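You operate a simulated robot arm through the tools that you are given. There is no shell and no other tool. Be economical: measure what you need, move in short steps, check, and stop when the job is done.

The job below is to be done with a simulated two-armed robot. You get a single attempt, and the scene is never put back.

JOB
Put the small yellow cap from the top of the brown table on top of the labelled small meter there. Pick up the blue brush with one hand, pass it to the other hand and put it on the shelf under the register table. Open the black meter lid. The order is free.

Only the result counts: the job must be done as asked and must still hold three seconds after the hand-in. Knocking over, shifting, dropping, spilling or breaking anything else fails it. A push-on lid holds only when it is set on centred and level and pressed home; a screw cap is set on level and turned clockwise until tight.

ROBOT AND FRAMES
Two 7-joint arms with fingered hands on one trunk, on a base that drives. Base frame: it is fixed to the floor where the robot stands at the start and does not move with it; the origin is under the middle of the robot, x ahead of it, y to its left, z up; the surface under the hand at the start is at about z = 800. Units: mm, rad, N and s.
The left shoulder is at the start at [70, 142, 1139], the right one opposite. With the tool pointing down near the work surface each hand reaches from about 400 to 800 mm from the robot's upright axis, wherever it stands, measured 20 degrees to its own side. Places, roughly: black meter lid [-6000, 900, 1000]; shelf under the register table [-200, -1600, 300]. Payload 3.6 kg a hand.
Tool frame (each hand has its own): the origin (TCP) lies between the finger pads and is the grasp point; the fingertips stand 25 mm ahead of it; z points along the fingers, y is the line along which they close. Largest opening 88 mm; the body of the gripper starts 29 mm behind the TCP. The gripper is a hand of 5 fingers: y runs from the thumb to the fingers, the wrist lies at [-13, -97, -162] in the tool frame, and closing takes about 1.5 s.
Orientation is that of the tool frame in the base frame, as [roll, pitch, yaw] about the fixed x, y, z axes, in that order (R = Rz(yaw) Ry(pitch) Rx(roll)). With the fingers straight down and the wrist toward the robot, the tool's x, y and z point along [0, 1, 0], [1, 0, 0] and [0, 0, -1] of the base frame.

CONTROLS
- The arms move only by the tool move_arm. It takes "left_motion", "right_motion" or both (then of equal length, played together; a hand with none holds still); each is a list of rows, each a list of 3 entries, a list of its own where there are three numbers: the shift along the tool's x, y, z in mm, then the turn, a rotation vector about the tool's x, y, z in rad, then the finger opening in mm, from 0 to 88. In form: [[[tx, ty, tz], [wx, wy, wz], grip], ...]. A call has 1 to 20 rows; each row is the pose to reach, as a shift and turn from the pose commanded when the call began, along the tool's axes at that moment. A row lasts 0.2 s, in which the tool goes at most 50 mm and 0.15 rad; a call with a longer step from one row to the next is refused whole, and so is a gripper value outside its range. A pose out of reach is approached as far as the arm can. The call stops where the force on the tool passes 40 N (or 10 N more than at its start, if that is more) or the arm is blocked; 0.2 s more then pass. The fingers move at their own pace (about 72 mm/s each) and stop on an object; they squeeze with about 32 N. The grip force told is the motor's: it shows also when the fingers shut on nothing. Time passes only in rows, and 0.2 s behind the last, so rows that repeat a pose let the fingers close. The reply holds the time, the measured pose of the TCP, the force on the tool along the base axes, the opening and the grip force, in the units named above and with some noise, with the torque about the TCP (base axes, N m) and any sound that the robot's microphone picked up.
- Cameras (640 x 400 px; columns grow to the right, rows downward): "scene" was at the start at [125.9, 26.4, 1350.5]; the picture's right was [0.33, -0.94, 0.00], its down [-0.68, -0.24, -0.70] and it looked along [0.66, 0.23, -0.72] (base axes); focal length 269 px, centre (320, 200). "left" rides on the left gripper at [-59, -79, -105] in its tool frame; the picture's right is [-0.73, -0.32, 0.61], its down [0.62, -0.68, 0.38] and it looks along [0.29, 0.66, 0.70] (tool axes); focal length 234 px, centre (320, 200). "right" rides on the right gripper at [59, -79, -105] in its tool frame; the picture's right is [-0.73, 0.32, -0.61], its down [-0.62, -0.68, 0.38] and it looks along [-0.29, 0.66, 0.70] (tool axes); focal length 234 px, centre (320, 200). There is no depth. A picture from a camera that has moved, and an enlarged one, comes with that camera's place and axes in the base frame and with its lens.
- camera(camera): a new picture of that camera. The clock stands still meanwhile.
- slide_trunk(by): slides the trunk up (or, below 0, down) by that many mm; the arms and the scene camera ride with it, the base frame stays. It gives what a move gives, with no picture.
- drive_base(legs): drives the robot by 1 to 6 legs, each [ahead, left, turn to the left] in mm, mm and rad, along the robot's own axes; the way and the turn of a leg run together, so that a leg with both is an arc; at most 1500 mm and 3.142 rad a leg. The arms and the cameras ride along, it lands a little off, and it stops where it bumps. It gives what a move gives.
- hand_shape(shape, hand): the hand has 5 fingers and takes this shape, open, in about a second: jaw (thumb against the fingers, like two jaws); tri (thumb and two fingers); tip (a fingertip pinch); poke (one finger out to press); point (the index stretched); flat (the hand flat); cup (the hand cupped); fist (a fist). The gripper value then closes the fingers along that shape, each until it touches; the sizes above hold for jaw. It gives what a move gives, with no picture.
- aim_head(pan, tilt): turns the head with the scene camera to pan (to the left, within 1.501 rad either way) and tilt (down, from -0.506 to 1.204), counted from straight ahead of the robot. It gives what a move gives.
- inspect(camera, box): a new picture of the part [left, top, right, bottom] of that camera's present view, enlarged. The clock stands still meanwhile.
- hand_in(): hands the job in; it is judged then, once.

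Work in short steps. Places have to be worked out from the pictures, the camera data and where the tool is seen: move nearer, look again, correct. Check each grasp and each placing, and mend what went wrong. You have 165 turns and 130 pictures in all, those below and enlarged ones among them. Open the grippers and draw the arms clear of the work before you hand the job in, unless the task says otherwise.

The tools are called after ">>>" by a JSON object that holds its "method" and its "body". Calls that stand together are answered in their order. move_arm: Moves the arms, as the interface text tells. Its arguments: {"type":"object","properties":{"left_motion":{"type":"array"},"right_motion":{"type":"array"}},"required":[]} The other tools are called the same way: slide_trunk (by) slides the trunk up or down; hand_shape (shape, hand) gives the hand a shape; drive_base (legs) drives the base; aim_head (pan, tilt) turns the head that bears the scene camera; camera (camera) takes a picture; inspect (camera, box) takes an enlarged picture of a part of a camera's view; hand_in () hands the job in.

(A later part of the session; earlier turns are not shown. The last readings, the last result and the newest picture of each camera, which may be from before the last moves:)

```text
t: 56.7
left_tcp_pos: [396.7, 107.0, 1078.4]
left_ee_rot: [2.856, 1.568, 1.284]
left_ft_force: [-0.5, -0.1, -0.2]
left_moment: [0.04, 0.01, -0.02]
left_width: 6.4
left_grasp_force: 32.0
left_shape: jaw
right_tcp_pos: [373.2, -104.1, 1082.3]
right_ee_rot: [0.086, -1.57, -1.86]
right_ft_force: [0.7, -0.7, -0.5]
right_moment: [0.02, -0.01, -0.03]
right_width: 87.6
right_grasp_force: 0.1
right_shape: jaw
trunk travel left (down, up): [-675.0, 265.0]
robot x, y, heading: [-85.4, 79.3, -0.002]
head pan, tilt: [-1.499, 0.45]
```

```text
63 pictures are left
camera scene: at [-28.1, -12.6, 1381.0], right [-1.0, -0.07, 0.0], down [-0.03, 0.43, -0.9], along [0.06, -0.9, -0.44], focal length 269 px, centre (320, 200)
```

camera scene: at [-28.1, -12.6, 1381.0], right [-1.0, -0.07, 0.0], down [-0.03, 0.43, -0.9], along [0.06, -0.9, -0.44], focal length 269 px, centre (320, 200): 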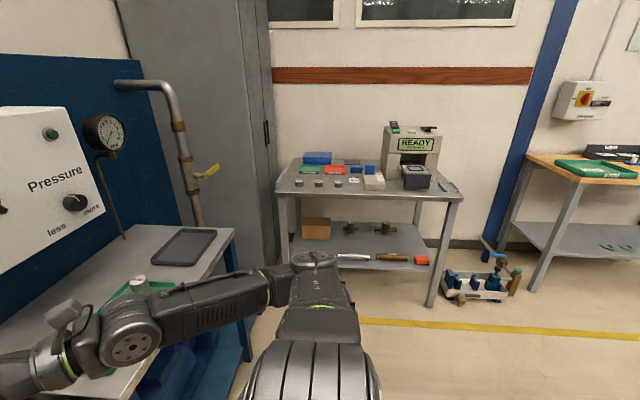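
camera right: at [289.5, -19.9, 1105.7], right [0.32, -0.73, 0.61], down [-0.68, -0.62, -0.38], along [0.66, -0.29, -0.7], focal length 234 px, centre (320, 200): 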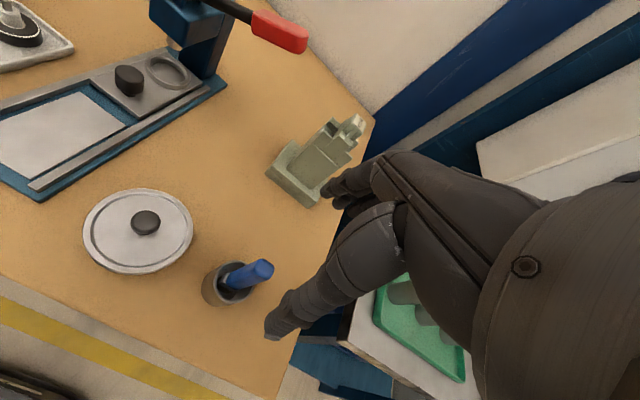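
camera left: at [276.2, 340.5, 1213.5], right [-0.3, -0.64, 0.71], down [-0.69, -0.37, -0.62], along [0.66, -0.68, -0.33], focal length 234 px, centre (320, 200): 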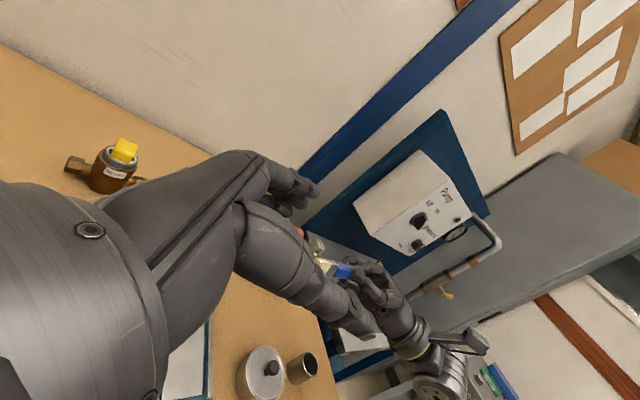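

The register table's shelf is at y≈-1330…-1760, x≈-600…260, z≈300. I tuck the right hand back a bit, then back away from the table and turn right to face the shelf.

>>> {"method": "move_arm", "body": {"right_motion": [[[20, -25, -20], [0, 0, 0], 60], [[40, -50, -40], [0, 0, 0], 60], [[60, -70, -60], [0, 0, 0], 60], [[80, -80, -80], [0, 0, 0], 60]]}}

>>> {"method": "drive_base", "body": {"legs": [[-420, 0, 0], [0, 0, -1.571]]}}

>>> {"method": "aim_head", "body": {"pan": 0.1, "tilt": 0.5}}

>>> {"method": "camera", "body": {"camera": "scene"}}

```text
t: 57.7
left_tcp_pos: [395.5, 107.0, 1079.7]
left_ee_rot: [2.966, 1.568, 1.393]
left_ft_force: [-0.4, -0.8, 0.5]
left_moment: [0.01, -0.02, -0.01]
left_width: 6.7
left_grasp_force: 31.8
left_shape: jaw
right_tcp_pos: [277.3, -167.4, 1163.2]
right_ee_rot: [-2.952, -1.568, 1.181]
right_ft_force: [-1.1, -0.7, 0.6]
right_moment: [-0.03, 0.02, 0.01]
right_width: 60.2
right_grasp_force: 0.1
right_shape: jaw
trunk travel left (down, up): [-675.0, 265.0]
robot x, y, heading: [-84.4, 78.0, -0.005]
head pan, tilt: [-1.499, 0.45]
```

```text
t: 59.9
left_tcp_pos: [52.9, 113.0, 1080.2]
left_ee_rot: [0.816, 1.566, -0.702]
left_ft_force: [-1.2, -0.3, -0.8]
left_moment: [0.05, 0.01, 0.02]
left_width: 6.6
left_grasp_force: 32.0
left_shape: jaw
right_tcp_pos: [-50.3, -167.5, 1166.1]
right_ee_rot: [2.26, -1.568, 2.307]
right_ft_force: [-0.1, -0.1, -0.1]
right_moment: [0.01, -0.02, -0.04]
right_width: 60.4
right_grasp_force: 0.1
right_shape: jaw
trunk travel left (down, up): [-675.0, 265.0]
robot x, y, heading: [-420.7, 57.2, 0.051]
head pan, tilt: [-1.499, 0.45]
stopped in leg 1: the robot was blocked; the commanded pose is now the measured one
```

```text
t: 61.5
left_tcp_pos: [56.9, 110.7, 1078.7]
left_ee_rot: [-1.922, 1.569, 2.844]
left_ft_force: [-1.1, -0.1, -0.4]
left_moment: [0.02, -0.05, 0.0]
left_width: 6.5
left_grasp_force: 31.4
left_shape: jaw
right_tcp_pos: [-47.7, -169.9, 1162.1]
right_ee_rot: [-2.852, -1.57, 1.135]
right_ft_force: [-0.2, 1.2, -1.0]
right_moment: [-0.03, -0.01, 0.02]
right_width: 60.4
right_grasp_force: 0.1
right_shape: jaw
trunk travel left (down, up): [-675.0, 265.0]
robot x, y, heading: [-424.0, 54.4, 0.05]
head pan, tilt: [0.099, 0.499]
```

```text
62 pictures are left
camera scene: at [-282.3, 72.9, 1376.5], right [0.15, -0.99, 0.0], down [-0.47, -0.07, -0.88], along [0.87, 0.13, -0.48], focal length 269 px, centre (320, 200)
```

scene: 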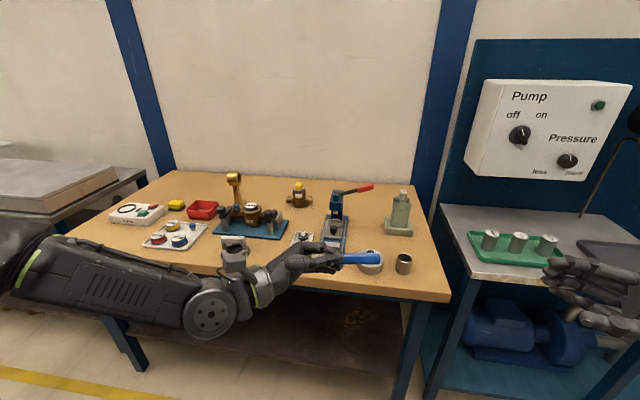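

Something behind on the right blocked the robot at x≈-421. I move forward a little and look to the rear right.

>>> {"method": "drive_base", "body": {"legs": [[110, 0, -0.05]]}}

>>> {"method": "drive_base", "body": {"legs": [[0, 0, -0.6]]}}

>>> {"method": "aim_head", "body": {"pan": -1.5, "tilt": 0.55}}

>>> {"method": "camera", "body": {"camera": "scene"}}

```text
t: 62.7
left_tcp_pos: [168.8, 89.9, 1079.7]
left_ee_rot: [-3.085, 1.57, 1.631]
left_ft_force: [-0.2, -0.2, -0.6]
left_moment: [0.0, 0.0, 0.04]
left_width: 6.5
left_grasp_force: 32.0
left_shape: jaw
right_tcp_pos: [50.0, -184.1, 1162.4]
right_ee_rot: [-2.176, -1.569, 0.409]
right_ft_force: [0.3, -0.3, -0.3]
right_moment: [0.0, 0.0, 0.04]
right_width: 60.3
right_grasp_force: 0.1
right_shape: jaw
trunk travel left (down, up): [-675.0, 265.0]
robot x, y, heading: [-311.9, 61.0, 0.006]
head pan, tilt: [0.099, 0.499]
```

```text
t: 64.8
left_tcp_pos: [101.3, -186.8, 1079.7]
left_ee_rot: [2.586, 1.57, 0.418]
left_ft_force: [-0.9, -0.5, -0.2]
left_moment: [0.0, 0.02, 0.04]
left_width: 6.4
left_grasp_force: 32.0
left_shape: jaw
right_tcp_pos: [-151.8, -348.5, 1163.1]
right_ee_rot: [0.949, -1.57, 2.968]
right_ft_force: [0.9, -0.6, 0.6]
right_moment: [0.01, -0.01, 0.0]
right_width: 60.2
right_grasp_force: 0.1
right_shape: jaw
trunk travel left (down, up): [-675.0, 265.0]
robot x, y, heading: [-311.5, 55.1, -0.592]
head pan, tilt: [0.099, 0.499]
```

```text
t: 66.4
left_tcp_pos: [101.8, -185.9, 1078.9]
left_ee_rot: [1.988, 1.569, -0.181]
left_ft_force: [0.4, -0.2, -0.6]
left_moment: [0.02, -0.02, 0.0]
left_width: 6.4
left_grasp_force: 31.7
left_shape: jaw
right_tcp_pos: [-150.0, -347.0, 1164.2]
right_ee_rot: [2.348, -1.57, 1.567]
right_ft_force: [-0.2, -0.1, -0.3]
right_moment: [0.01, 0.01, -0.02]
right_width: 60.4
right_grasp_force: 0.1
right_shape: jaw
trunk travel left (down, up): [-675.0, 265.0]
robot x, y, heading: [-309.7, 63.2, -0.595]
head pan, tilt: [-1.499, 0.55]
```

```text
61 pictures are left
camera scene: at [-315.8, -46.3, 1371.9], right [-0.87, 0.5, 0.0], down [0.26, 0.45, -0.85], along [-0.43, -0.74, -0.52], focal length 269 px, centre (320, 200)
```

scene: 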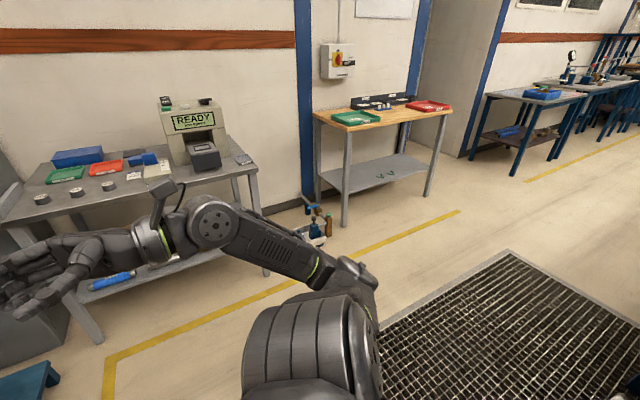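

A floor grating lies behind (x<-800). I finish the turn to face the shelf and drive toward it.

>>> {"method": "drive_base", "body": {"legs": [[0, 0, -0.976], [600, 0, 0]]}}

>>> {"method": "aim_head", "body": {"pan": 0.0, "tilt": 0.6}}

>>> {"method": "camera", "body": {"camera": "scene"}}

```text
t: 72.4
left_tcp_pos: [-296.0, -1029.5, 1079.0]
left_ee_rot: [-0.488, 1.57, 2.642]
left_ft_force: [0.2, -0.3, -1.4]
left_moment: [0.0, -0.01, 0.01]
left_width: 6.8
left_grasp_force: 31.8
left_shape: jaw
right_tcp_pos: [-569.7, -910.0, 1162.5]
right_ee_rot: [0.675, -1.57, 2.256]
right_ft_force: [0.4, -0.2, -0.2]
right_moment: [0.01, 0.02, -0.01]
right_width: 60.2
right_grasp_force: 0.0
right_shape: jaw
trunk travel left (down, up): [-675.0, 265.0]
robot x, y, heading: [-319.2, -546.0, -1.586]
head pan, tilt: [-1.499, 0.55]
```

```text
t: 74.0
left_tcp_pos: [-295.8, -1029.0, 1079.1]
left_ee_rot: [-3.044, 1.57, 0.086]
left_ft_force: [-0.3, -0.1, 0.2]
left_moment: [0.01, 0.03, -0.02]
left_width: 6.5
left_grasp_force: 32.1
left_shape: jaw
right_tcp_pos: [-569.4, -907.5, 1162.0]
right_ee_rot: [1.997, -1.57, 0.934]
right_ft_force: [0.0, 0.6, 0.3]
right_moment: [-0.01, -0.01, -0.01]
right_width: 60.3
right_grasp_force: 0.0
right_shape: jaw
trunk travel left (down, up): [-675.0, 265.0]
robot x, y, heading: [-317.8, -551.0, -1.578]
head pan, tilt: [0.0, 0.6]
```

```text
60 pictures are left
camera scene: at [-320.7, -687.5, 1367.4], right [-1.0, 0.01, 0.0], down [0.01, 0.57, -0.82], along [-0.01, -0.82, -0.57], focal length 269 px, centre (320, 200)
```

scene: 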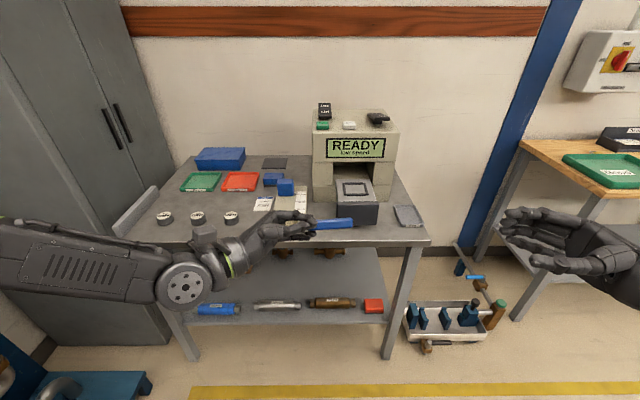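

The front tool row is at y≈-1385 and free shelf space lies behind it (y≈-1430…-1630). The brush lies lengthwise in the left hand, unsuited to laying it down gently, so I'll re-grip via the right hand crosswise. First I turn the right hand to point down.

>>> {"method": "move_arm", "body": {"right_motion": [[[8, 5, 4], [0, -0.145, 0], 70], [[16, 10, 8], [0, -0.29, 0], 88], [[24, 15, 12], [0, -0.435, 0], 88], [[32, 20, 18], [0, -0.58, 0], 88], [[40, 25, 24], [0, -0.725, 0], 88], [[48, 30, 30], [0, -0.87, 0], 88], [[54, 35, 38], [0, -1.015, 0], 88], [[60, 40, 46], [0, -1.16, 0], 88], [[66, 45, 54], [0, -1.305, 0], 88], [[70, 50, 62], [0, -1.45, 0], 88], [[74, 55, 70], [0, -1.57, 0], 88]]}}

```text
t: 76.4
left_tcp_pos: [-295.0, -1029.8, 1078.6]
left_ee_rot: [0.723, 1.57, -2.432]
left_ft_force: [-0.5, -0.6, -0.5]
left_moment: [-0.02, 0.0, 0.04]
left_width: 6.7
left_grasp_force: 32.2
left_shape: jaw
right_tcp_pos: [-511.4, -977.8, 1236.9]
right_ee_rot: [3.141, 0.003, -0.212]
right_ft_force: [-0.6, -0.2, 0.1]
right_moment: [0.0, 0.01, -0.01]
right_width: 87.6
right_grasp_force: 0.1
right_shape: jaw
trunk travel left (down, up): [-675.0, 265.0]
robot x, y, heading: [-319.0, -545.8, -1.583]
head pan, tilt: [0.0, 0.6]
```

Now the right hand points down. I move it above the brush handle, at about (-350, -1030), z≈1190, squaring the yaw.

>>> {"method": "move_arm", "body": {"right_motion": [[[42, 4, 0], [0, 0, -0.1], 88], [[84, 8, 10], [0, 0, -0.2], 88], [[126, 12, 20], [0, 0, -0.2], 88], [[168, 17, 40], [0, 0, -0.2], 88], [[168, 17, 45], [0, 0, -0.2], 88]]}}

>>> {"method": "inspect", "body": {"camera": "scene", "box": [200, 130, 480, 305]}}

>>> {"method": "inspect", "body": {"camera": "right", "box": [180, 120, 420, 320]}}

```text
t: 77.6
left_tcp_pos: [-294.6, -1029.0, 1079.2]
left_ee_rot: [0.529, 1.569, -2.624]
left_ft_force: [0.5, 0.2, 0.0]
left_moment: [-0.02, 0.03, 0.0]
left_width: 6.7
left_grasp_force: 32.0
left_shape: jaw
right_tcp_pos: [-396.6, -1022.5, 1195.2]
right_ee_rot: [-3.141, -0.005, -0.009]
right_ft_force: [0.4, -0.7, -0.2]
right_moment: [-0.02, -0.02, -0.01]
right_width: 87.5
right_grasp_force: 0.0
right_shape: jaw
right hand out of reach, approached as far as the arm can: row 3, 4, 5
trunk travel left (down, up): [-675.0, 265.0]
robot x, y, heading: [-318.9, -549.2, -1.582]
head pan, tilt: [0.0, 0.6]
```

```text
2.29 times, centred on (340, 218) of scene
camera zoom: at [-320.5, -687.9, 1367.4], right [-1.0, 0.01, 0.0], down [0.01, 0.57, -0.82], along [-0.01, -0.82, -0.57], focal length 614 px, centre (274, 160)
```

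zoom: 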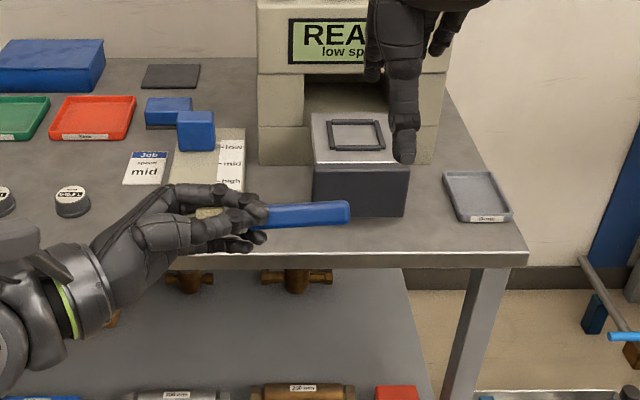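

```text
2.00 times, centred on (300, 220) of right
camera zoom: at [-337.3, -943.2, 1301.7], right [-0.73, -0.31, 0.61], down [-0.62, 0.69, -0.39], along [-0.29, -0.65, -0.7], focal length 468 px, centre (360, 160)
```

zoom: 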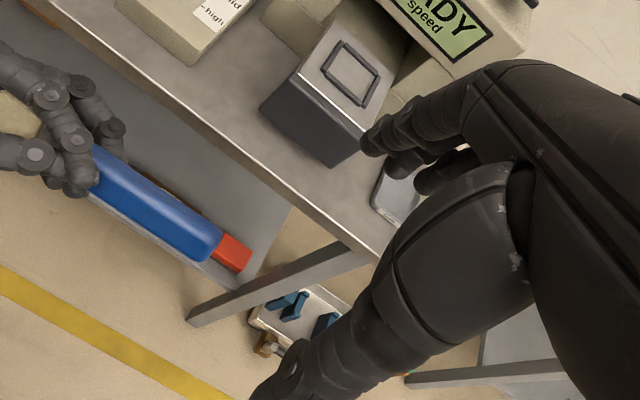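

The right arm can't come further left, so I move the left hand (brush) about 48 mm to the right.

>>> {"method": "move_arm", "body": {"left_motion": [[[0, 0, 16], [0, 0, 0], 0], [[0, 0, 32], [0, 0, 0], 0], [[0, 0, 48], [0, 0, 0], 0], [[0, 0, 48], [0, 0, 0], 0]]}}

>>> {"method": "inspect", "body": {"camera": "right", "box": [180, 120, 420, 320]}}

```text
t: 78.6
left_tcp_pos: [-344.6, -1027.9, 1078.3]
left_ee_rot: [-1.087, 1.57, 2.042]
left_ft_force: [0.9, -0.6, -0.2]
left_moment: [0.03, -0.02, 0.01]
left_width: 6.5
left_grasp_force: 31.7
left_shape: jaw
right_tcp_pos: [-396.9, -1021.8, 1194.8]
right_ee_rot: [3.14, -0.002, -0.012]
right_ft_force: [-0.7, 0.3, 0.4]
right_moment: [0.01, 0.01, 0.0]
right_width: 87.3
right_grasp_force: 0.1
right_shape: jaw
trunk travel left (down, up): [-675.0, 265.0]
robot x, y, heading: [-319.1, -552.4, -1.585]
head pan, tilt: [0.0, 0.6]
```

```text
2.00 times, centred on (300, 220) of right
camera zoom: at [-337.1, -942.6, 1301.9], right [-0.73, -0.32, 0.61], down [-0.62, 0.69, -0.39], along [-0.29, -0.65, -0.7], focal length 468 px, centre (360, 160)
```

zoom: 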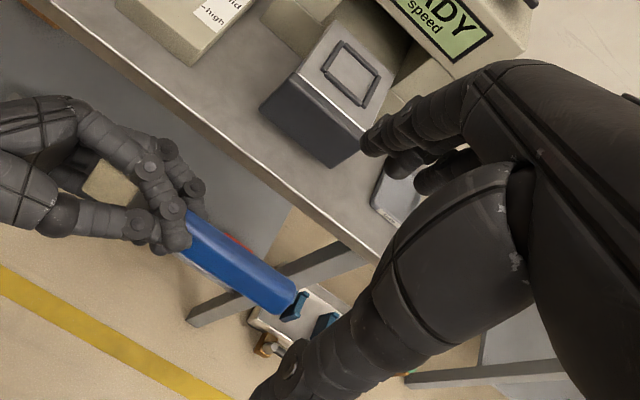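

The handle centre under the right hand is at about (-397, -1041, 1078). I descend over it.

>>> {"method": "move_arm", "body": {"right_motion": [[[-2, 19, 0], [0, 0, 0], 88], [[-2, 19, 40], [0, 0, 0], 88], [[-2, 19, 75], [0, 0, 0], 88], [[-2, 19, 100], [0, 0, 0], 88], [[-2, 19, 112], [0, 0, 0], 88], [[-2, 19, 112], [0, 0, 0], 88]]}}

>>> {"method": "inspect", "body": {"camera": "right", "box": [180, 120, 420, 320]}}

>>> {"method": "inspect", "body": {"camera": "scene", "box": [240, 130, 440, 270]}}

```text
t: 80.0
left_tcp_pos: [-344.5, -1028.1, 1078.2]
left_ee_rot: [1.249, 1.569, -1.905]
left_ft_force: [-0.2, -0.4, 0.5]
left_moment: [0.01, 0.01, -0.03]
left_width: 6.3
left_grasp_force: 32.3
left_shape: jaw
right_tcp_pos: [-396.7, -1040.6, 1082.0]
right_ee_rot: [3.14, -0.001, -0.012]
right_ft_force: [0.3, 0.5, 1.0]
right_moment: [0.02, -0.01, 0.01]
right_width: 87.7
right_grasp_force: 0.1
right_shape: jaw
right hand out of reach, approached as far as the arm can: row 1
trunk travel left (down, up): [-675.0, 265.0]
robot x, y, heading: [-319.3, -549.6, -1.582]
head pan, tilt: [0.0, 0.6]
```

```text
2.00 times, centred on (300, 220) of right
camera zoom: at [-337.7, -961.7, 1188.5], right [-0.73, -0.31, 0.61], down [-0.62, 0.69, -0.38], along [-0.3, -0.65, -0.7], focal length 468 px, centre (360, 160)
```

zoom: 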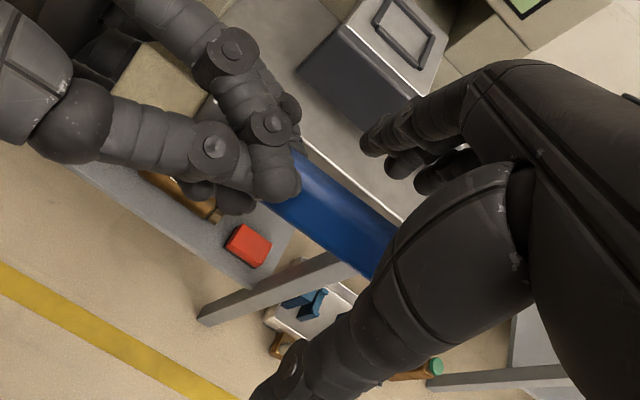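

```text
2.86 times, centred on (340, 200) of scene
camera zoom: at [-320.6, -687.4, 1367.4], right [-1.0, 0.01, 0.0], down [0.01, 0.56, -0.82], along [-0.01, -0.82, -0.57], focal length 768 px, centre (263, 200)
```

zoom: 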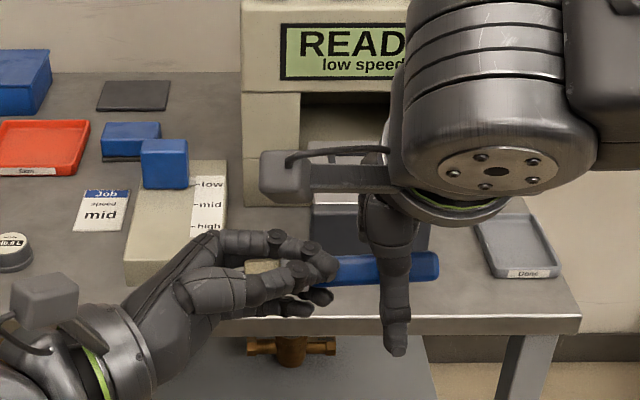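

The handle runs right through the right TCP. I lower 5 mm and close the right hand.

>>> {"method": "move_arm", "body": {"right_motion": [[[0, 0, 5], [0, 0, 0], 70], [[0, 0, 5], [0, 0, 0], 50], [[0, 0, 5], [0, 0, 0], 35], [[0, 0, 5], [0, 0, 0], 20], [[0, 0, 5], [0, 0, 0], 5], [[0, 0, 5], [0, 0, 0], 0], [[0, 0, 5], [0, 0, 0], 0], [[0, 0, 5], [0, 0, 0], 0], [[0, 0, 5], [0, 0, 0], 0], [[0, 0, 5], [0, 0, 0], 0], [[0, 0, 5], [0, 0, 0], 0]]}}

>>> {"method": "inspect", "body": {"camera": "right", "box": [180, 120, 420, 320]}}

```text
t: 82.4
left_tcp_pos: [-344.0, -1028.3, 1079.5]
left_ee_rot: [-1.904, 1.569, 1.225]
left_ft_force: [0.9, -1.8, 2.6]
left_moment: [-0.06, 0.15, 0.06]
left_width: 6.8
left_grasp_force: 32.0
left_shape: jaw
right_tcp_pos: [-396.9, -1040.6, 1077.0]
right_ee_rot: [3.141, -0.001, -0.01]
right_ft_force: [-0.3, 1.9, -3.1]
right_moment: [0.05, 0.01, 0.05]
right_width: 10.2
right_grasp_force: 32.3
right_shape: jaw
trunk travel left (down, up): [-675.0, 265.0]
robot x, y, heading: [-319.1, -546.5, -1.582]
head pan, tilt: [0.0, 0.6]
```

```text
2.00 times, centred on (300, 220) of right
camera zoom: at [-337.7, -961.7, 1183.8], right [-0.73, -0.31, 0.61], down [-0.62, 0.69, -0.38], along [-0.3, -0.65, -0.7], focal length 468 px, centre (360, 160)
```

zoom: 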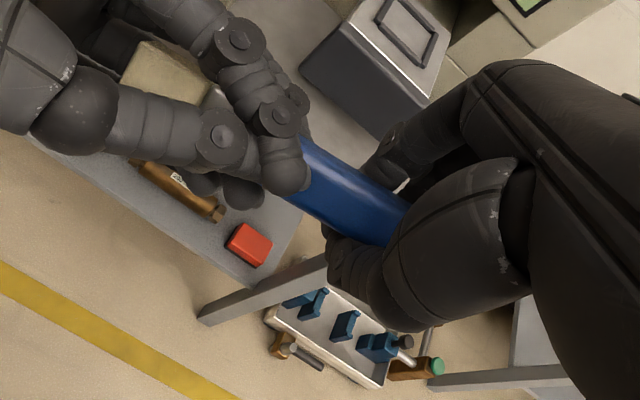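

The right hand grips the handle crosswise. I open the left hand and retreat it leftward.

>>> {"method": "move_arm", "body": {"left_motion": [[[0, 0, 0], [0, 0, 0], 20], [[0, 0, 0], [0, 0, 0], 45], [[0, 0, 0], [0, 0, 0], 70], [[0, 0, 0], [0, 0, 0], 88], [[0, 0, 0], [0, 0, 0], 88], [[0, 0, 0], [0, 0, 0], 88], [[0, 0, -30], [0, 0, 0], 88], [[0, 0, -70], [0, 0, 0], 88], [[0, 0, -110], [0, 0, 0], 88], [[0, 0, -140], [0, 0, 0], 88]]}}

>>> {"method": "inspect", "body": {"camera": "scene", "box": [200, 130, 440, 290]}}

```text
t: 84.6
left_tcp_pos: [-202.5, -1028.5, 1078.5]
left_ee_rot: [-0.512, 1.567, 2.617]
left_ft_force: [0.7, 0.2, -0.7]
left_moment: [0.01, 0.01, 0.0]
left_width: 87.6
left_grasp_force: 0.0
left_shape: jaw
right_tcp_pos: [-396.4, -1040.6, 1077.5]
right_ee_rot: [-3.142, -0.001, -0.01]
right_ft_force: [-0.3, -1.1, -0.1]
right_moment: [-0.01, -0.01, 0.02]
right_width: 9.6
right_grasp_force: 31.9
right_shape: jaw
trunk travel left (down, up): [-675.0, 265.0]
robot x, y, heading: [-316.1, -544.6, -1.58]
head pan, tilt: [0.0, 0.6]
```

```text
2.50 times, centred on (320, 210) of scene
camera zoom: at [-319.6, -686.9, 1367.5], right [-1.0, 0.01, 0.0], down [0.01, 0.56, -0.83], along [-0.01, -0.83, -0.56], focal length 672 px, centre (320, 175)
```

zoom: 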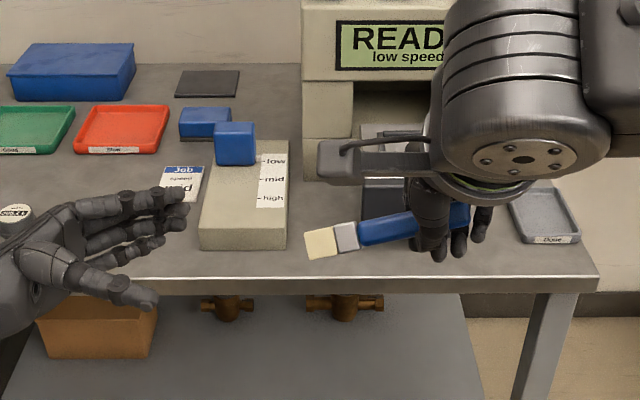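

The brush droops slightly but is secure. I turn the left hand back to pointing down on its own side, and move the right hand 60 mm forward to make room.

>>> {"method": "move_arm", "body": {"left_motion": [[[2, 4, -5], [0, 0.145, 0], 88], [[4, 8, -10], [0, 0.29, 0], 88], [[6, 12, -15], [0, 0.435, 0], 88], [[8, 16, -20], [0, 0.58, 0], 88], [[10, 20, -25], [0, 0.725, 0], 88], [[12, 24, -30], [0, 0.87, 0], 88], [[14, 28, -35], [0, 1.015, 0], 88], [[16, 32, -40], [0, 1.16, 0], 88], [[18, 36, -45], [0, 1.305, 0], 88], [[18, 40, -50], [0, 1.45, 0], 88], [[18, 40, -53], [0, 1.57, 0], 88]], "right_motion": [[[0, 6, 0], [0, 0, 0], 0], [[0, 12, 0], [0, 0, 0], 0], [[0, 18, 0], [0, 0, 0], 0], [[0, 24, 0], [0, 0, 0], 0], [[0, 30, 0], [0, 0, 0], 0], [[0, 36, 0], [0, 0, 0], 0], [[0, 42, 0], [0, 0, 0], 0], [[0, 48, 0], [0, 0, 0], 0], [[0, 54, 0], [0, 0, 0], 0], [[0, 60, 0], [0, 0, 0], 0], [[0, 60, 0], [0, 0, 0], 0]]}}

```text
t: 87.0
left_tcp_pos: [23.5, -1071.5, 1037.6]
left_ee_rot: [3.129, 0.073, -0.077]
left_ft_force: [-0.1, -0.1, -0.4]
left_moment: [0.0, 0.0, 0.01]
left_width: 88.0
left_grasp_force: 0.0
left_shape: jaw
left hand out of reach, approached as far as the arm can: row 7, 8, 9, 10, 11
right_tcp_pos: [-403.6, -1095.7, 1078.5]
right_ee_rot: [3.141, -0.001, -0.009]
right_ft_force: [-0.1, 0.6, -0.3]
right_moment: [-0.03, 0.0, 0.02]
right_width: 9.4
right_grasp_force: 32.1
right_shape: jaw
right hand out of reach, approached as far as the arm can: row 9, 10, 11
trunk travel left (down, up): [-675.0, 265.0]
robot x, y, heading: [-319.4, -548.7, -1.582]
head pan, tilt: [0.0, 0.6]
```

Left points down at (23, -1071). I now pitch it up to point forward while moving it inward.

>>> {"method": "move_arm", "body": {"left_motion": [[[-15, 2, -3], [-0.145, 0, 0], 88], [[-30, 4, -6], [-0.29, 0, 0], 88], [[-45, 6, -9], [-0.435, 0, 0], 88], [[-60, 8, -12], [-0.58, 0, 0], 88], [[-75, 10, -15], [-0.725, 0, 0], 88], [[-90, 12, -18], [-0.87, 0, 0], 88], [[-105, 14, -21], [-1.015, 0, 0], 88], [[-120, 16, -24], [-1.16, 0, 0], 88], [[-135, 18, -27], [-1.305, 0, 0], 88], [[-150, 20, -30], [-1.45, 0, 0], 88], [[-165, 22, -33], [-1.57, 0, 0], 88]]}}

>>> {"method": "camera", "body": {"camera": "scene"}}

```text
t: 89.4
left_tcp_pos: [-72.6, -1085.9, 1153.6]
left_ee_rot: [1.572, 0.063, -0.091]
left_ft_force: [-0.4, 0.6, 0.5]
left_moment: [-0.05, 0.0, 0.01]
left_width: 87.7
left_grasp_force: 0.1
left_shape: jaw
left hand out of reach, approached as far as the arm can: row 9, 10, 11
right_tcp_pos: [-405.3, -1097.3, 1077.8]
right_ee_rot: [-3.141, -0.003, -0.01]
right_ft_force: [0.5, -0.4, -0.5]
right_moment: [0.0, 0.01, 0.02]
right_width: 9.2
right_grasp_force: 31.8
right_shape: jaw
trunk travel left (down, up): [-675.0, 265.0]
robot x, y, heading: [-318.0, -547.2, -1.579]
head pan, tilt: [0.0, 0.6]
```

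```text
52 pictures are left
camera scene: at [-320.9, -687.8, 1367.4], right [-1.0, 0.01, 0.0], down [0.01, 0.57, -0.82], along [-0.01, -0.82, -0.57], focal length 269 px, centre (320, 200)
```

scene: 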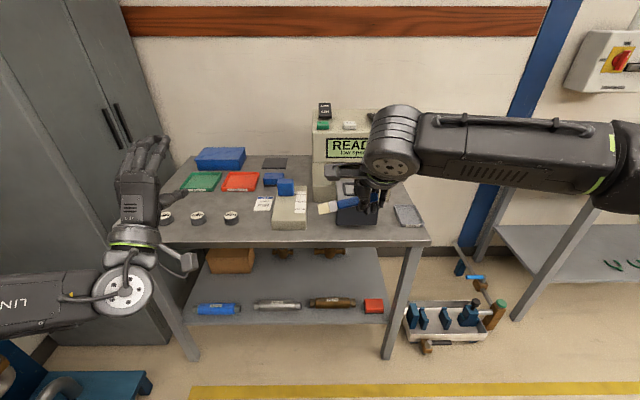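

The left hand points forward at (-72, -1086, 1154). I try moving it inward and down to the brush height.

>>> {"method": "move_arm", "body": {"left_motion": [[[-35, -16, 2], [0, 0, 0], 88], [[-70, -32, 4], [0, 0, 0], 88], [[-105, -48, 6], [0, 0, 0], 88], [[-140, -64, 8], [0, 0, 0], 88], [[-178, -80, 10], [0, 0, 0], 88], [[-178, -80, 10], [0, 0, 0], 88]]}}

```text
t: 90.8
left_tcp_pos: [-110.0, -1106.6, 1195.4]
left_ee_rot: [1.563, 0.068, -0.081]
left_ft_force: [-0.2, 0.7, -0.5]
left_moment: [-0.03, 0.02, 0.01]
left_width: 88.1
left_grasp_force: 0.1
left_shape: jaw
left hand out of reach, approached as far as the arm can: row 1, 2, 3, 4, 5, 6
right_tcp_pos: [-405.7, -1096.9, 1076.5]
right_ee_rot: [-3.14, -0.004, -0.012]
right_ft_force: [0.7, 0.0, -0.7]
right_moment: [0.0, 0.0, 0.01]
right_width: 9.3
right_grasp_force: 32.6
right_shape: jaw
trunk travel left (down, up): [-675.0, 265.0]
robot x, y, heading: [-321.6, -545.6, -1.583]
head pan, tilt: [0.0, 0.6]
```

Unreachable in this orientation. I test whether the left wrist can roll so the brush, held lengthwise, could be laid down low on its edge.

>>> {"method": "move_arm", "body": {"left_motion": [[[10, -5, 0], [0, 0, 0.145], 60], [[20, -10, 0], [0, 0, 0.29], 60], [[30, -15, 0], [0, 0, 0.435], 60], [[40, -20, 0], [0, 0, 0.58], 60], [[50, -25, 0], [0, 0, 0.725], 60], [[60, -30, 0], [0, 0, 0.87], 60], [[60, -35, 0], [0, 0, 1.015], 60], [[60, -40, 0], [0, 0, 1.16], 60], [[60, -45, 0], [0, 0, 1.305], 60], [[60, -50, 0], [0, 0, 1.45], 60], [[60, -50, 0], [0, 0, 1.57], 60]]}}

```text
t: 93.2
left_tcp_pos: [-54.1, -1110.0, 1140.6]
left_ee_rot: [1.394, -1.499, 0.098]
left_ft_force: [-0.1, -0.1, 0.0]
left_moment: [0.01, -0.02, -0.02]
left_width: 60.3
left_grasp_force: 0.0
left_shape: jaw
right_tcp_pos: [-403.8, -1096.0, 1076.9]
right_ee_rot: [3.14, -0.004, -0.01]
right_ft_force: [-0.5, -0.1, -0.1]
right_moment: [0.02, 0.01, -0.01]
right_width: 9.5
right_grasp_force: 32.4
right_shape: jaw
trunk travel left (down, up): [-675.0, 265.0]
robot x, y, heading: [-316.4, -547.4, -1.586]
head pan, tilt: [0.0, 0.6]
```

The roll is reachable, so the left hand can lay the brush down on its edge. So I hand it back to the left lengthwise: first I reverse the left hand to pointing down, in two calls, and level the brush in the right hand.

>>> {"method": "move_arm", "body": {"left_motion": [[[0, -5, 0], [0, 0, -0.145], 88], [[0, -10, 0], [0, 0, -0.29], 88], [[0, -15, 0], [0, 0, -0.435], 88], [[0, -20, 0], [0, 0, -0.58], 88], [[0, -25, 0], [0, 0, -0.725], 88], [[0, -30, 0], [0, 0, -0.87], 88], [[0, -35, 0], [0, 0, -1.015], 88], [[0, -40, 0], [0, 0, -1.16], 88], [[0, -45, 0], [0, 0, -1.305], 88], [[0, -50, 0], [0, 0, -1.45], 88], [[0, -60, 0], [0, 0, -1.57], 88]], "right_motion": [[[0, -5, 0], [0, 0.02, 0], 0], [[0, -10, 0], [0, 0.04, 0], 0], [[0, -15, 0], [0, 0.06, 0], 0], [[0, -20, 0], [0, 0.08, 0], 0], [[0, -25, 0], [0, 0.1, 0], 0], [[0, -30, 0], [0, 0.12, 0], 0], [[0, -35, 0], [0, 0.14, 0], 0], [[0, -40, 0], [0, 0.16, 0], 0], [[0, -45, 0], [0, 0.18, 0], 0], [[0, -50, 0], [0, 0.18, 0], 0], [[0, -55, 0], [0, 0.18, 0], 0]]}}

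>>> {"method": "move_arm", "body": {"left_motion": [[[2, -2, -3], [0.145, 0, 0], 88], [[4, -5, -6], [0.29, 0, 0], 88], [[6, -8, -9], [0.435, 0, 0], 88], [[8, -12, -12], [0.58, 0, 0], 88], [[10, -20, -15], [0.725, 0, 0], 88], [[12, -30, -15], [0.87, 0, 0], 88], [[14, -40, -15], [1.015, 0, 0], 88], [[16, -50, -15], [1.16, 0, 0], 88], [[18, -60, -15], [1.305, 0, 0], 88], [[20, -70, -15], [1.45, 0, 0], 88], [[20, -80, -15], [1.57, 0, 0], 88]]}}

```text
t: 95.6
left_tcp_pos: [5.6, -1114.5, 1137.2]
left_ee_rot: [1.559, 0.076, -0.078]
left_ft_force: [0.6, -0.6, -0.5]
left_moment: [-0.01, 0.01, -0.03]
left_width: 87.7
left_grasp_force: 0.2
left_shape: jaw
right_tcp_pos: [-404.2, -1041.4, 1077.3]
right_ee_rot: [-3.142, -0.179, -0.012]
right_ft_force: [0.1, -0.4, -1.0]
right_moment: [0.03, 0.0, 0.0]
right_width: 9.5
right_grasp_force: 32.0
right_shape: jaw
trunk travel left (down, up): [-675.0, 265.0]
robot x, y, heading: [-317.6, -549.5, -1.581]
head pan, tilt: [0.0, 0.6]
```

```text
t: 98.0
left_tcp_pos: [22.5, -1100.9, 1054.0]
left_ee_rot: [3.129, 0.074, -0.08]
left_ft_force: [0.1, 0.1, -0.5]
left_moment: [-0.02, 0.02, 0.03]
left_width: 87.8
left_grasp_force: 0.1
left_shape: jaw
right_tcp_pos: [-402.5, -1042.1, 1076.8]
right_ee_rot: [3.141, -0.177, -0.011]
right_ft_force: [0.1, -0.1, -0.3]
right_moment: [0.05, -0.02, -0.01]
right_width: 9.3
right_grasp_force: 32.1
right_shape: jaw
trunk travel left (down, up): [-675.0, 265.0]
robot x, y, heading: [-319.6, -547.8, -1.58]
head pan, tilt: [0.0, 0.6]
```

Now rotate the left hand to face right, moving inward towards the brush's left end.

>>> {"method": "move_arm", "body": {"left_motion": [[[-15, -5, -2], [0, -0.145, 0], 88], [[-30, -10, -4], [0, -0.29, 0], 88], [[-45, -15, -6], [0, -0.435, 0], 88], [[-60, -20, -8], [0, -0.58, 0], 88], [[-80, -25, -10], [0, -0.725, 0], 88], [[-100, -30, -12], [0, -0.87, 0], 88], [[-120, -35, -14], [0, -1.015, 0], 88], [[-140, -40, -16], [0, -1.16, 0], 88], [[-160, -45, -18], [0, -1.305, 0], 88], [[-180, -50, -20], [0, -1.45, 0], 88], [[-200, -55, -22], [0, -1.57, 0], 88], [[-220, -60, -24], [0, -1.57, 0], 88], [[-230, -60, -24], [0, -1.57, 0], 88]]}}

>>> {"method": "camera", "body": {"camera": "scene"}}

```text
t: 100.8
left_tcp_pos: [-179.9, -1037.8, 1130.1]
left_ee_rot: [-0.901, 1.531, 2.354]
left_ft_force: [-0.2, 1.0, -0.2]
left_moment: [0.01, 0.02, 0.01]
left_width: 88.0
left_grasp_force: 0.1
left_shape: jaw
left hand out of reach, approached as far as the arm can: row 9, 10, 11, 12, 13
right_tcp_pos: [-404.9, -1043.4, 1077.4]
right_ee_rot: [-3.14, -0.181, -0.01]
right_ft_force: [-0.1, 0.1, -0.5]
right_moment: [0.03, -0.04, -0.03]
right_width: 9.6
right_grasp_force: 31.9
right_shape: jaw
trunk travel left (down, up): [-675.0, 265.0]
robot x, y, heading: [-318.9, -544.7, -1.578]
head pan, tilt: [0.0, 0.6]
```

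```text
51 pictures are left
camera scene: at [-321.7, -690.0, 1367.1], right [-1.0, 0.01, 0.0], down [0.01, 0.57, -0.82], along [-0.01, -0.82, -0.57], focal length 269 px, centre (320, 200)
```

scene: 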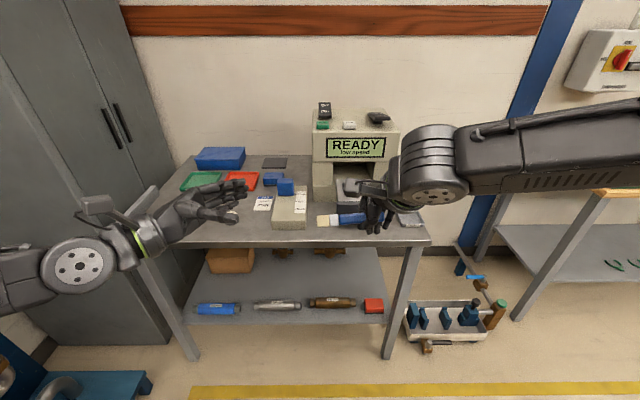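

The brush is level with its bristle end at about x=-322, y=-1043. I move the left hand to (-265, -1043, 1078) facing it.

>>> {"method": "move_arm", "body": {"left_motion": [[[13, 2, 15], [0, 0, 0], 88], [[26, 4, 30], [0, 0, 0], 88], [[39, 5, 45], [0, 0, 0], 88], [[52, 5, 60], [0, 0, 0], 88], [[52, 5, 75], [0, 0, 0], 88], [[52, 5, 85], [0, 0, 0], 88]]}}

>>> {"method": "inspect", "body": {"camera": "scene", "box": [220, 140, 420, 280]}}

>>> {"method": "inspect", "body": {"camera": "left", "box": [220, 150, 440, 350]}}

```text
t: 102.2
left_tcp_pos: [-291.5, -1021.5, 1048.4]
left_ee_rot: [0.163, 1.5, -3.055]
left_ft_force: [0.1, 0.9, -0.4]
left_moment: [0.02, -0.01, 0.01]
left_width: 88.2
left_grasp_force: 0.1
left_shape: jaw
right_tcp_pos: [-405.4, -1041.9, 1078.3]
right_ee_rot: [3.14, -0.179, -0.011]
right_ft_force: [0.9, 0.6, -0.3]
right_moment: [0.0, 0.02, -0.02]
right_width: 9.4
right_grasp_force: 32.6
right_shape: jaw
trunk travel left (down, up): [-675.0, 265.0]
robot x, y, heading: [-319.6, -550.3, -1.586]
head pan, tilt: [0.0, 0.6]
```

```text
2.86 times, centred on (320, 210) of scene
camera zoom: at [-321.0, -687.6, 1367.4], right [-1.0, 0.01, 0.0], down [0.01, 0.57, -0.82], along [-0.01, -0.82, -0.57], focal length 768 px, centre (320, 171)
```

zoom: 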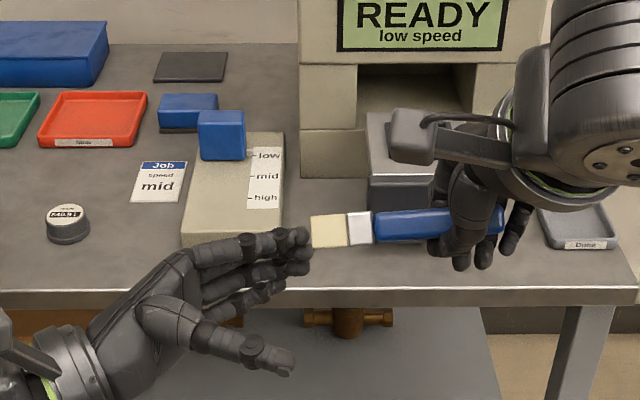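

```text
2.00 times, centred on (330, 250) of left
camera zoom: at [-176.7, -951.9, 1098.4], right [-0.53, 0.37, 0.76], down [-0.37, 0.7, -0.6], along [-0.76, -0.6, -0.23], focal length 468 px, centre (300, 100)
```

zoom: 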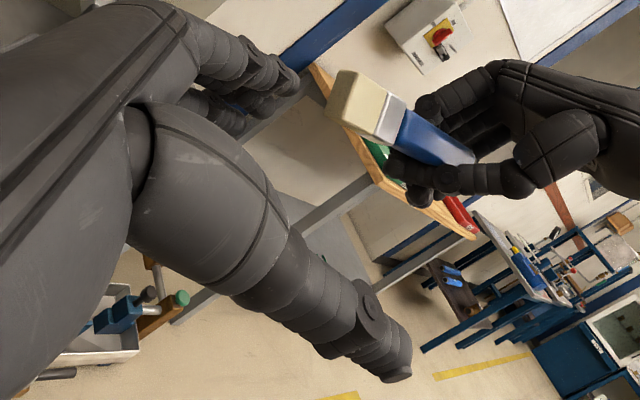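

The left hand drifted low/near (-291, -1021, 1048) with a slight tilt. I correct pose to axis y≈-1043, z≈1078, still short of the brush.

>>> {"method": "move_arm", "body": {"left_motion": [[[0, 5, -20], [-0.03, 0.03, 0], 88], [[-15, 12, -20], [-0.06, 0.06, 0], 88], [[-30, 21, -20], [-0.072, 0.075, 0], 88], [[-30, 21, -20], [-0.072, 0.075, 0], 88]]}}

>>> {"method": "inspect", "body": {"camera": "left", "box": [220, 150, 440, 350]}}

```text
t: 103.2
left_tcp_pos: [-269.5, -1043.4, 1077.5]
left_ee_rot: [1.813, 1.559, -1.335]
left_ft_force: [-0.6, -0.2, -0.4]
left_moment: [0.0, -0.01, 0.0]
left_width: 87.9
left_grasp_force: 0.0
left_shape: jaw
right_tcp_pos: [-403.0, -1041.8, 1076.9]
right_ee_rot: [3.141, -0.18, -0.012]
right_ft_force: [0.7, 0.3, -0.8]
right_moment: [-0.01, -0.01, 0.05]
right_width: 9.4
right_grasp_force: 31.9
right_shape: jaw
trunk travel left (down, up): [-675.0, 265.0]
robot x, y, heading: [-319.0, -551.3, -1.583]
head pan, tilt: [0.0, 0.6]
```

```text
2.00 times, centred on (330, 250) of left
camera zoom: at [-164.4, -966.3, 1135.3], right [-0.61, 0.33, 0.72], down [-0.38, 0.68, -0.63], along [-0.7, -0.66, -0.28], focal length 468 px, centre (300, 100)
```

zoom: 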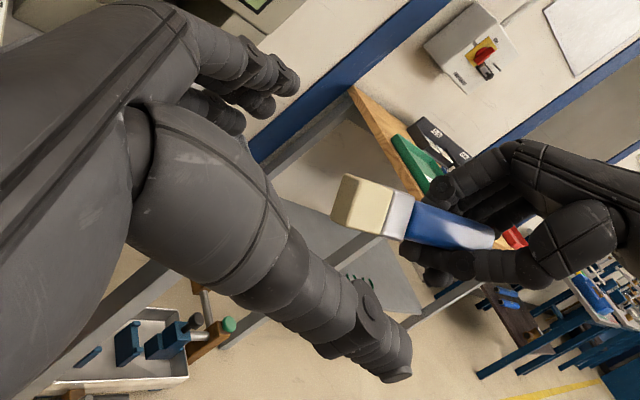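

Bristle end lies near y≈-1050, z≈1076. I advance the left hand over it.

>>> {"method": "move_arm", "body": {"left_motion": [[[0, 5, 20], [0, 0, 0], 88], [[0, 5, 45], [0, 0, 0], 88], [[0, 5, 65], [0, 0, 0], 88], [[0, 5, 78], [0, 0, 0], 88], [[0, 5, 78], [0, 0, 0], 88]]}}

>>> {"method": "inspect", "body": {"camera": "left", "box": [220, 150, 440, 350]}}

>>> {"method": "inspect", "body": {"camera": "scene", "box": [240, 160, 400, 270]}}

```text
t: 104.4
left_tcp_pos: [-347.9, -1049.3, 1077.2]
left_ee_rot: [1.703, 1.561, -1.443]
left_ft_force: [-0.1, -0.2, 0.4]
left_moment: [0.0, 0.01, 0.03]
left_width: 87.8
left_grasp_force: 0.0
left_shape: jaw
right_tcp_pos: [-403.7, -1041.1, 1077.6]
right_ee_rot: [-3.141, -0.18, -0.012]
right_ft_force: [0.1, -0.2, -0.6]
right_moment: [-0.01, 0.01, 0.0]
right_width: 9.2
right_grasp_force: 31.9
right_shape: jaw
trunk travel left (down, up): [-675.0, 265.0]
robot x, y, heading: [-317.4, -549.5, -1.581]
head pan, tilt: [0.0, 0.6]
```

```text
2.00 times, centred on (330, 250) of left
camera zoom: at [-243.2, -970.6, 1135.4], right [-0.61, 0.33, 0.72], down [-0.38, 0.68, -0.63], along [-0.7, -0.66, -0.28], focal length 468 px, centre (300, 100)
```

zoom: 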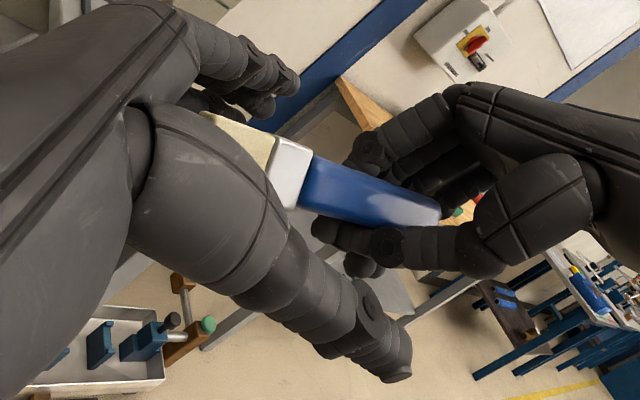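

```text
3.64 times, centred on (320, 215) of scene
camera zoom: at [-320.4, -687.4, 1367.4], right [-1.0, 0.01, 0.0], down [0.01, 0.56, -0.83], along [-0.01, -0.82, -0.56], focal length 977 px, centre (320, 146)
```

zoom: 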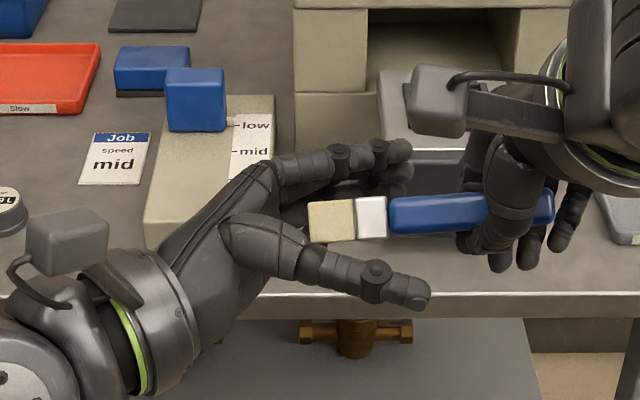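

The ferrule is at the left TCP. I close the left hand.

>>> {"method": "move_arm", "body": {"left_motion": [[[0, 0, 0], [0, 0, 0], 65], [[0, 0, 0], [0, 0, 0], 45], [[0, 0, 0], [0, 0, 0], 25], [[0, 0, 0], [0, 0, 0], 10], [[0, 0, 0], [0, 0, 0], 0], [[0, 0, 0], [0, 0, 0], 0], [[0, 0, 0], [0, 0, 0], 0], [[0, 0, 0], [0, 0, 0], 0], [[0, 0, 0], [0, 0, 0], 0], [[0, 0, 0], [0, 0, 0], 0], [[0, 0, 0], [0, 0, 0], 0], [[0, 0, 0], [0, 0, 0], 0], [[0, 0, 0], [0, 0, 0], 0]]}}

>>> {"method": "inspect", "body": {"camera": "left", "box": [220, 150, 440, 350]}}

```text
t: 107.2
left_tcp_pos: [-348.5, -1048.3, 1077.9]
left_ee_rot: [1.753, 1.559, -1.393]
left_ft_force: [-0.9, 0.5, 2.5]
left_moment: [-0.01, 0.07, -0.01]
left_width: 9.6
left_grasp_force: 31.3
left_shape: jaw
right_tcp_pos: [-404.8, -1041.1, 1077.2]
right_ee_rot: [-3.141, -0.18, -0.012]
right_ft_force: [1.2, -1.4, -1.5]
right_moment: [0.07, 0.06, -0.03]
right_width: 9.4
right_grasp_force: 32.3
right_shape: jaw
trunk travel left (down, up): [-675.0, 265.0]
robot x, y, heading: [-320.4, -549.7, -1.582]
head pan, tilt: [0.0, 0.6]
```

```text
2.00 times, centred on (330, 250) of left
camera zoom: at [-243.2, -970.7, 1135.4], right [-0.61, 0.33, 0.72], down [-0.38, 0.68, -0.63], along [-0.7, -0.66, -0.28], focal length 468 px, centre (300, 100)
```

zoom: 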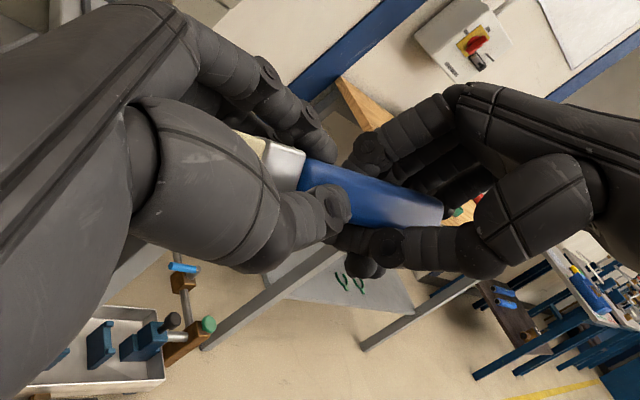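

Good grip by the left (31 N). I open the right hand, raise it straight up and clear it to the right.

>>> {"method": "move_arm", "body": {"right_motion": [[[0, 0, 0], [0, 0, 0], 25], [[0, 0, 0], [0, 0, 0], 50], [[0, 0, 0], [0, 0, 0], 75], [[0, 0, 0], [0, 0, 0], 88], [[0, 0, 0], [0, 0, 0], 88], [[0, 0, 0], [0, 0, 0], 88], [[0, 0, -30], [0, 0, 0], 88], [[0, 0, -70], [0, 0, 0], 88], [[0, 0, -110], [0, 0, 0], 88], [[-40, -20, -130], [0, 0, 0], 88], [[-80, -40, -130], [0, 0, 0], 88], [[-120, -60, -130], [0, 0, 0], 88], [[-160, -80, -130], [0, 0, 0], 88]]}}

>>> {"method": "inspect", "body": {"camera": "scene", "box": [220, 140, 420, 280]}}

```text
t: 110.0
left_tcp_pos: [-350.1, -1047.8, 1078.3]
left_ee_rot: [1.952, 1.558, -1.194]
left_ft_force: [-0.1, 0.1, 0.0]
left_moment: [-0.04, -0.02, 0.02]
left_width: 9.2
left_grasp_force: 31.9
left_shape: jaw
right_tcp_pos: [-586.2, -959.3, 1175.3]
right_ee_rot: [-3.142, -0.182, -0.011]
right_ft_force: [-0.1, -0.2, -0.2]
right_moment: [-0.03, -0.02, 0.05]
right_width: 87.8
right_grasp_force: 0.0
right_shape: jaw
trunk travel left (down, up): [-675.0, 265.0]
robot x, y, heading: [-318.0, -548.3, -1.583]
head pan, tilt: [0.0, 0.6]
```

```text
2.86 times, centred on (320, 210) of scene
camera zoom: at [-323.4, -686.2, 1367.6], right [-1.0, 0.01, 0.0], down [0.01, 0.56, -0.83], along [-0.01, -0.83, -0.56], focal length 768 px, centre (320, 171)
```

zoom: 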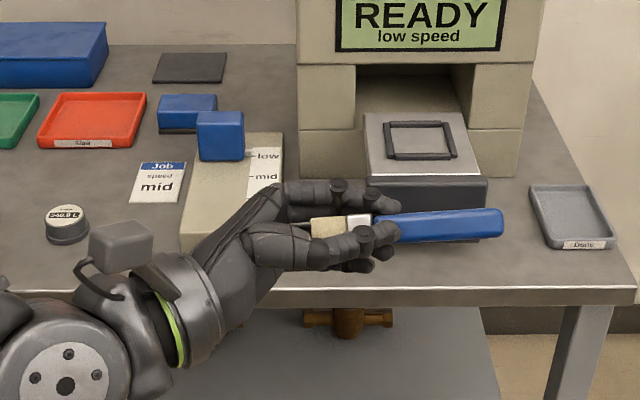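

I bring the left hand with the brush back to the left and turn it to point down.

>>> {"method": "move_arm", "body": {"left_motion": [[[0, 5, -35], [0, 0, 0], 0], [[0, 10, -70], [0, 0, 0], 0], [[0, 15, -105], [0, 0, 0], 0], [[0, 20, -140], [0, 0.1, 0], 0], [[4, 25, -170], [0, 0.24, 0], 0], [[8, 30, -200], [0, 0.38, 0], 0], [[12, 30, -225], [0, 0.52, 0], 0], [[16, 30, -250], [0, 0.66, 0], 0], [[20, 30, -275], [0, 0.8, 0], 0], [[24, 30, -295], [0, 0.94, 0], 0], [[26, 30, -315], [0, 1.08, 0], 0], [[28, 30, -330], [0, 1.22, 0], 0], [[30, 30, -345], [0, 1.36, 0], 0], [[30, 30, -355], [0, 1.47, 0], 0], [[30, 30, -360], [0, 1.57, 0], 0]]}}

```text
t: 113.2
left_tcp_pos: [61.6, -1083.5, 1043.4]
left_ee_rot: [3.128, 0.018, -0.025]
left_ft_force: [-0.6, -0.6, -0.5]
left_moment: [-0.03, 0.03, 0.03]
left_width: 6.5
left_grasp_force: 32.0
left_shape: jaw
left hand out of reach, approached as far as the arm can: row 14, 15
right_tcp_pos: [-583.5, -959.8, 1174.9]
right_ee_rot: [3.141, -0.178, -0.012]
right_ft_force: [-0.2, 0.1, -0.4]
right_moment: [-0.01, -0.01, 0.01]
right_width: 87.6
right_grasp_force: 0.0
right_shape: jaw
trunk travel left (down, up): [-675.0, 265.0]
robot x, y, heading: [-320.8, -547.0, -1.581]
head pan, tilt: [0.0, 0.6]
```

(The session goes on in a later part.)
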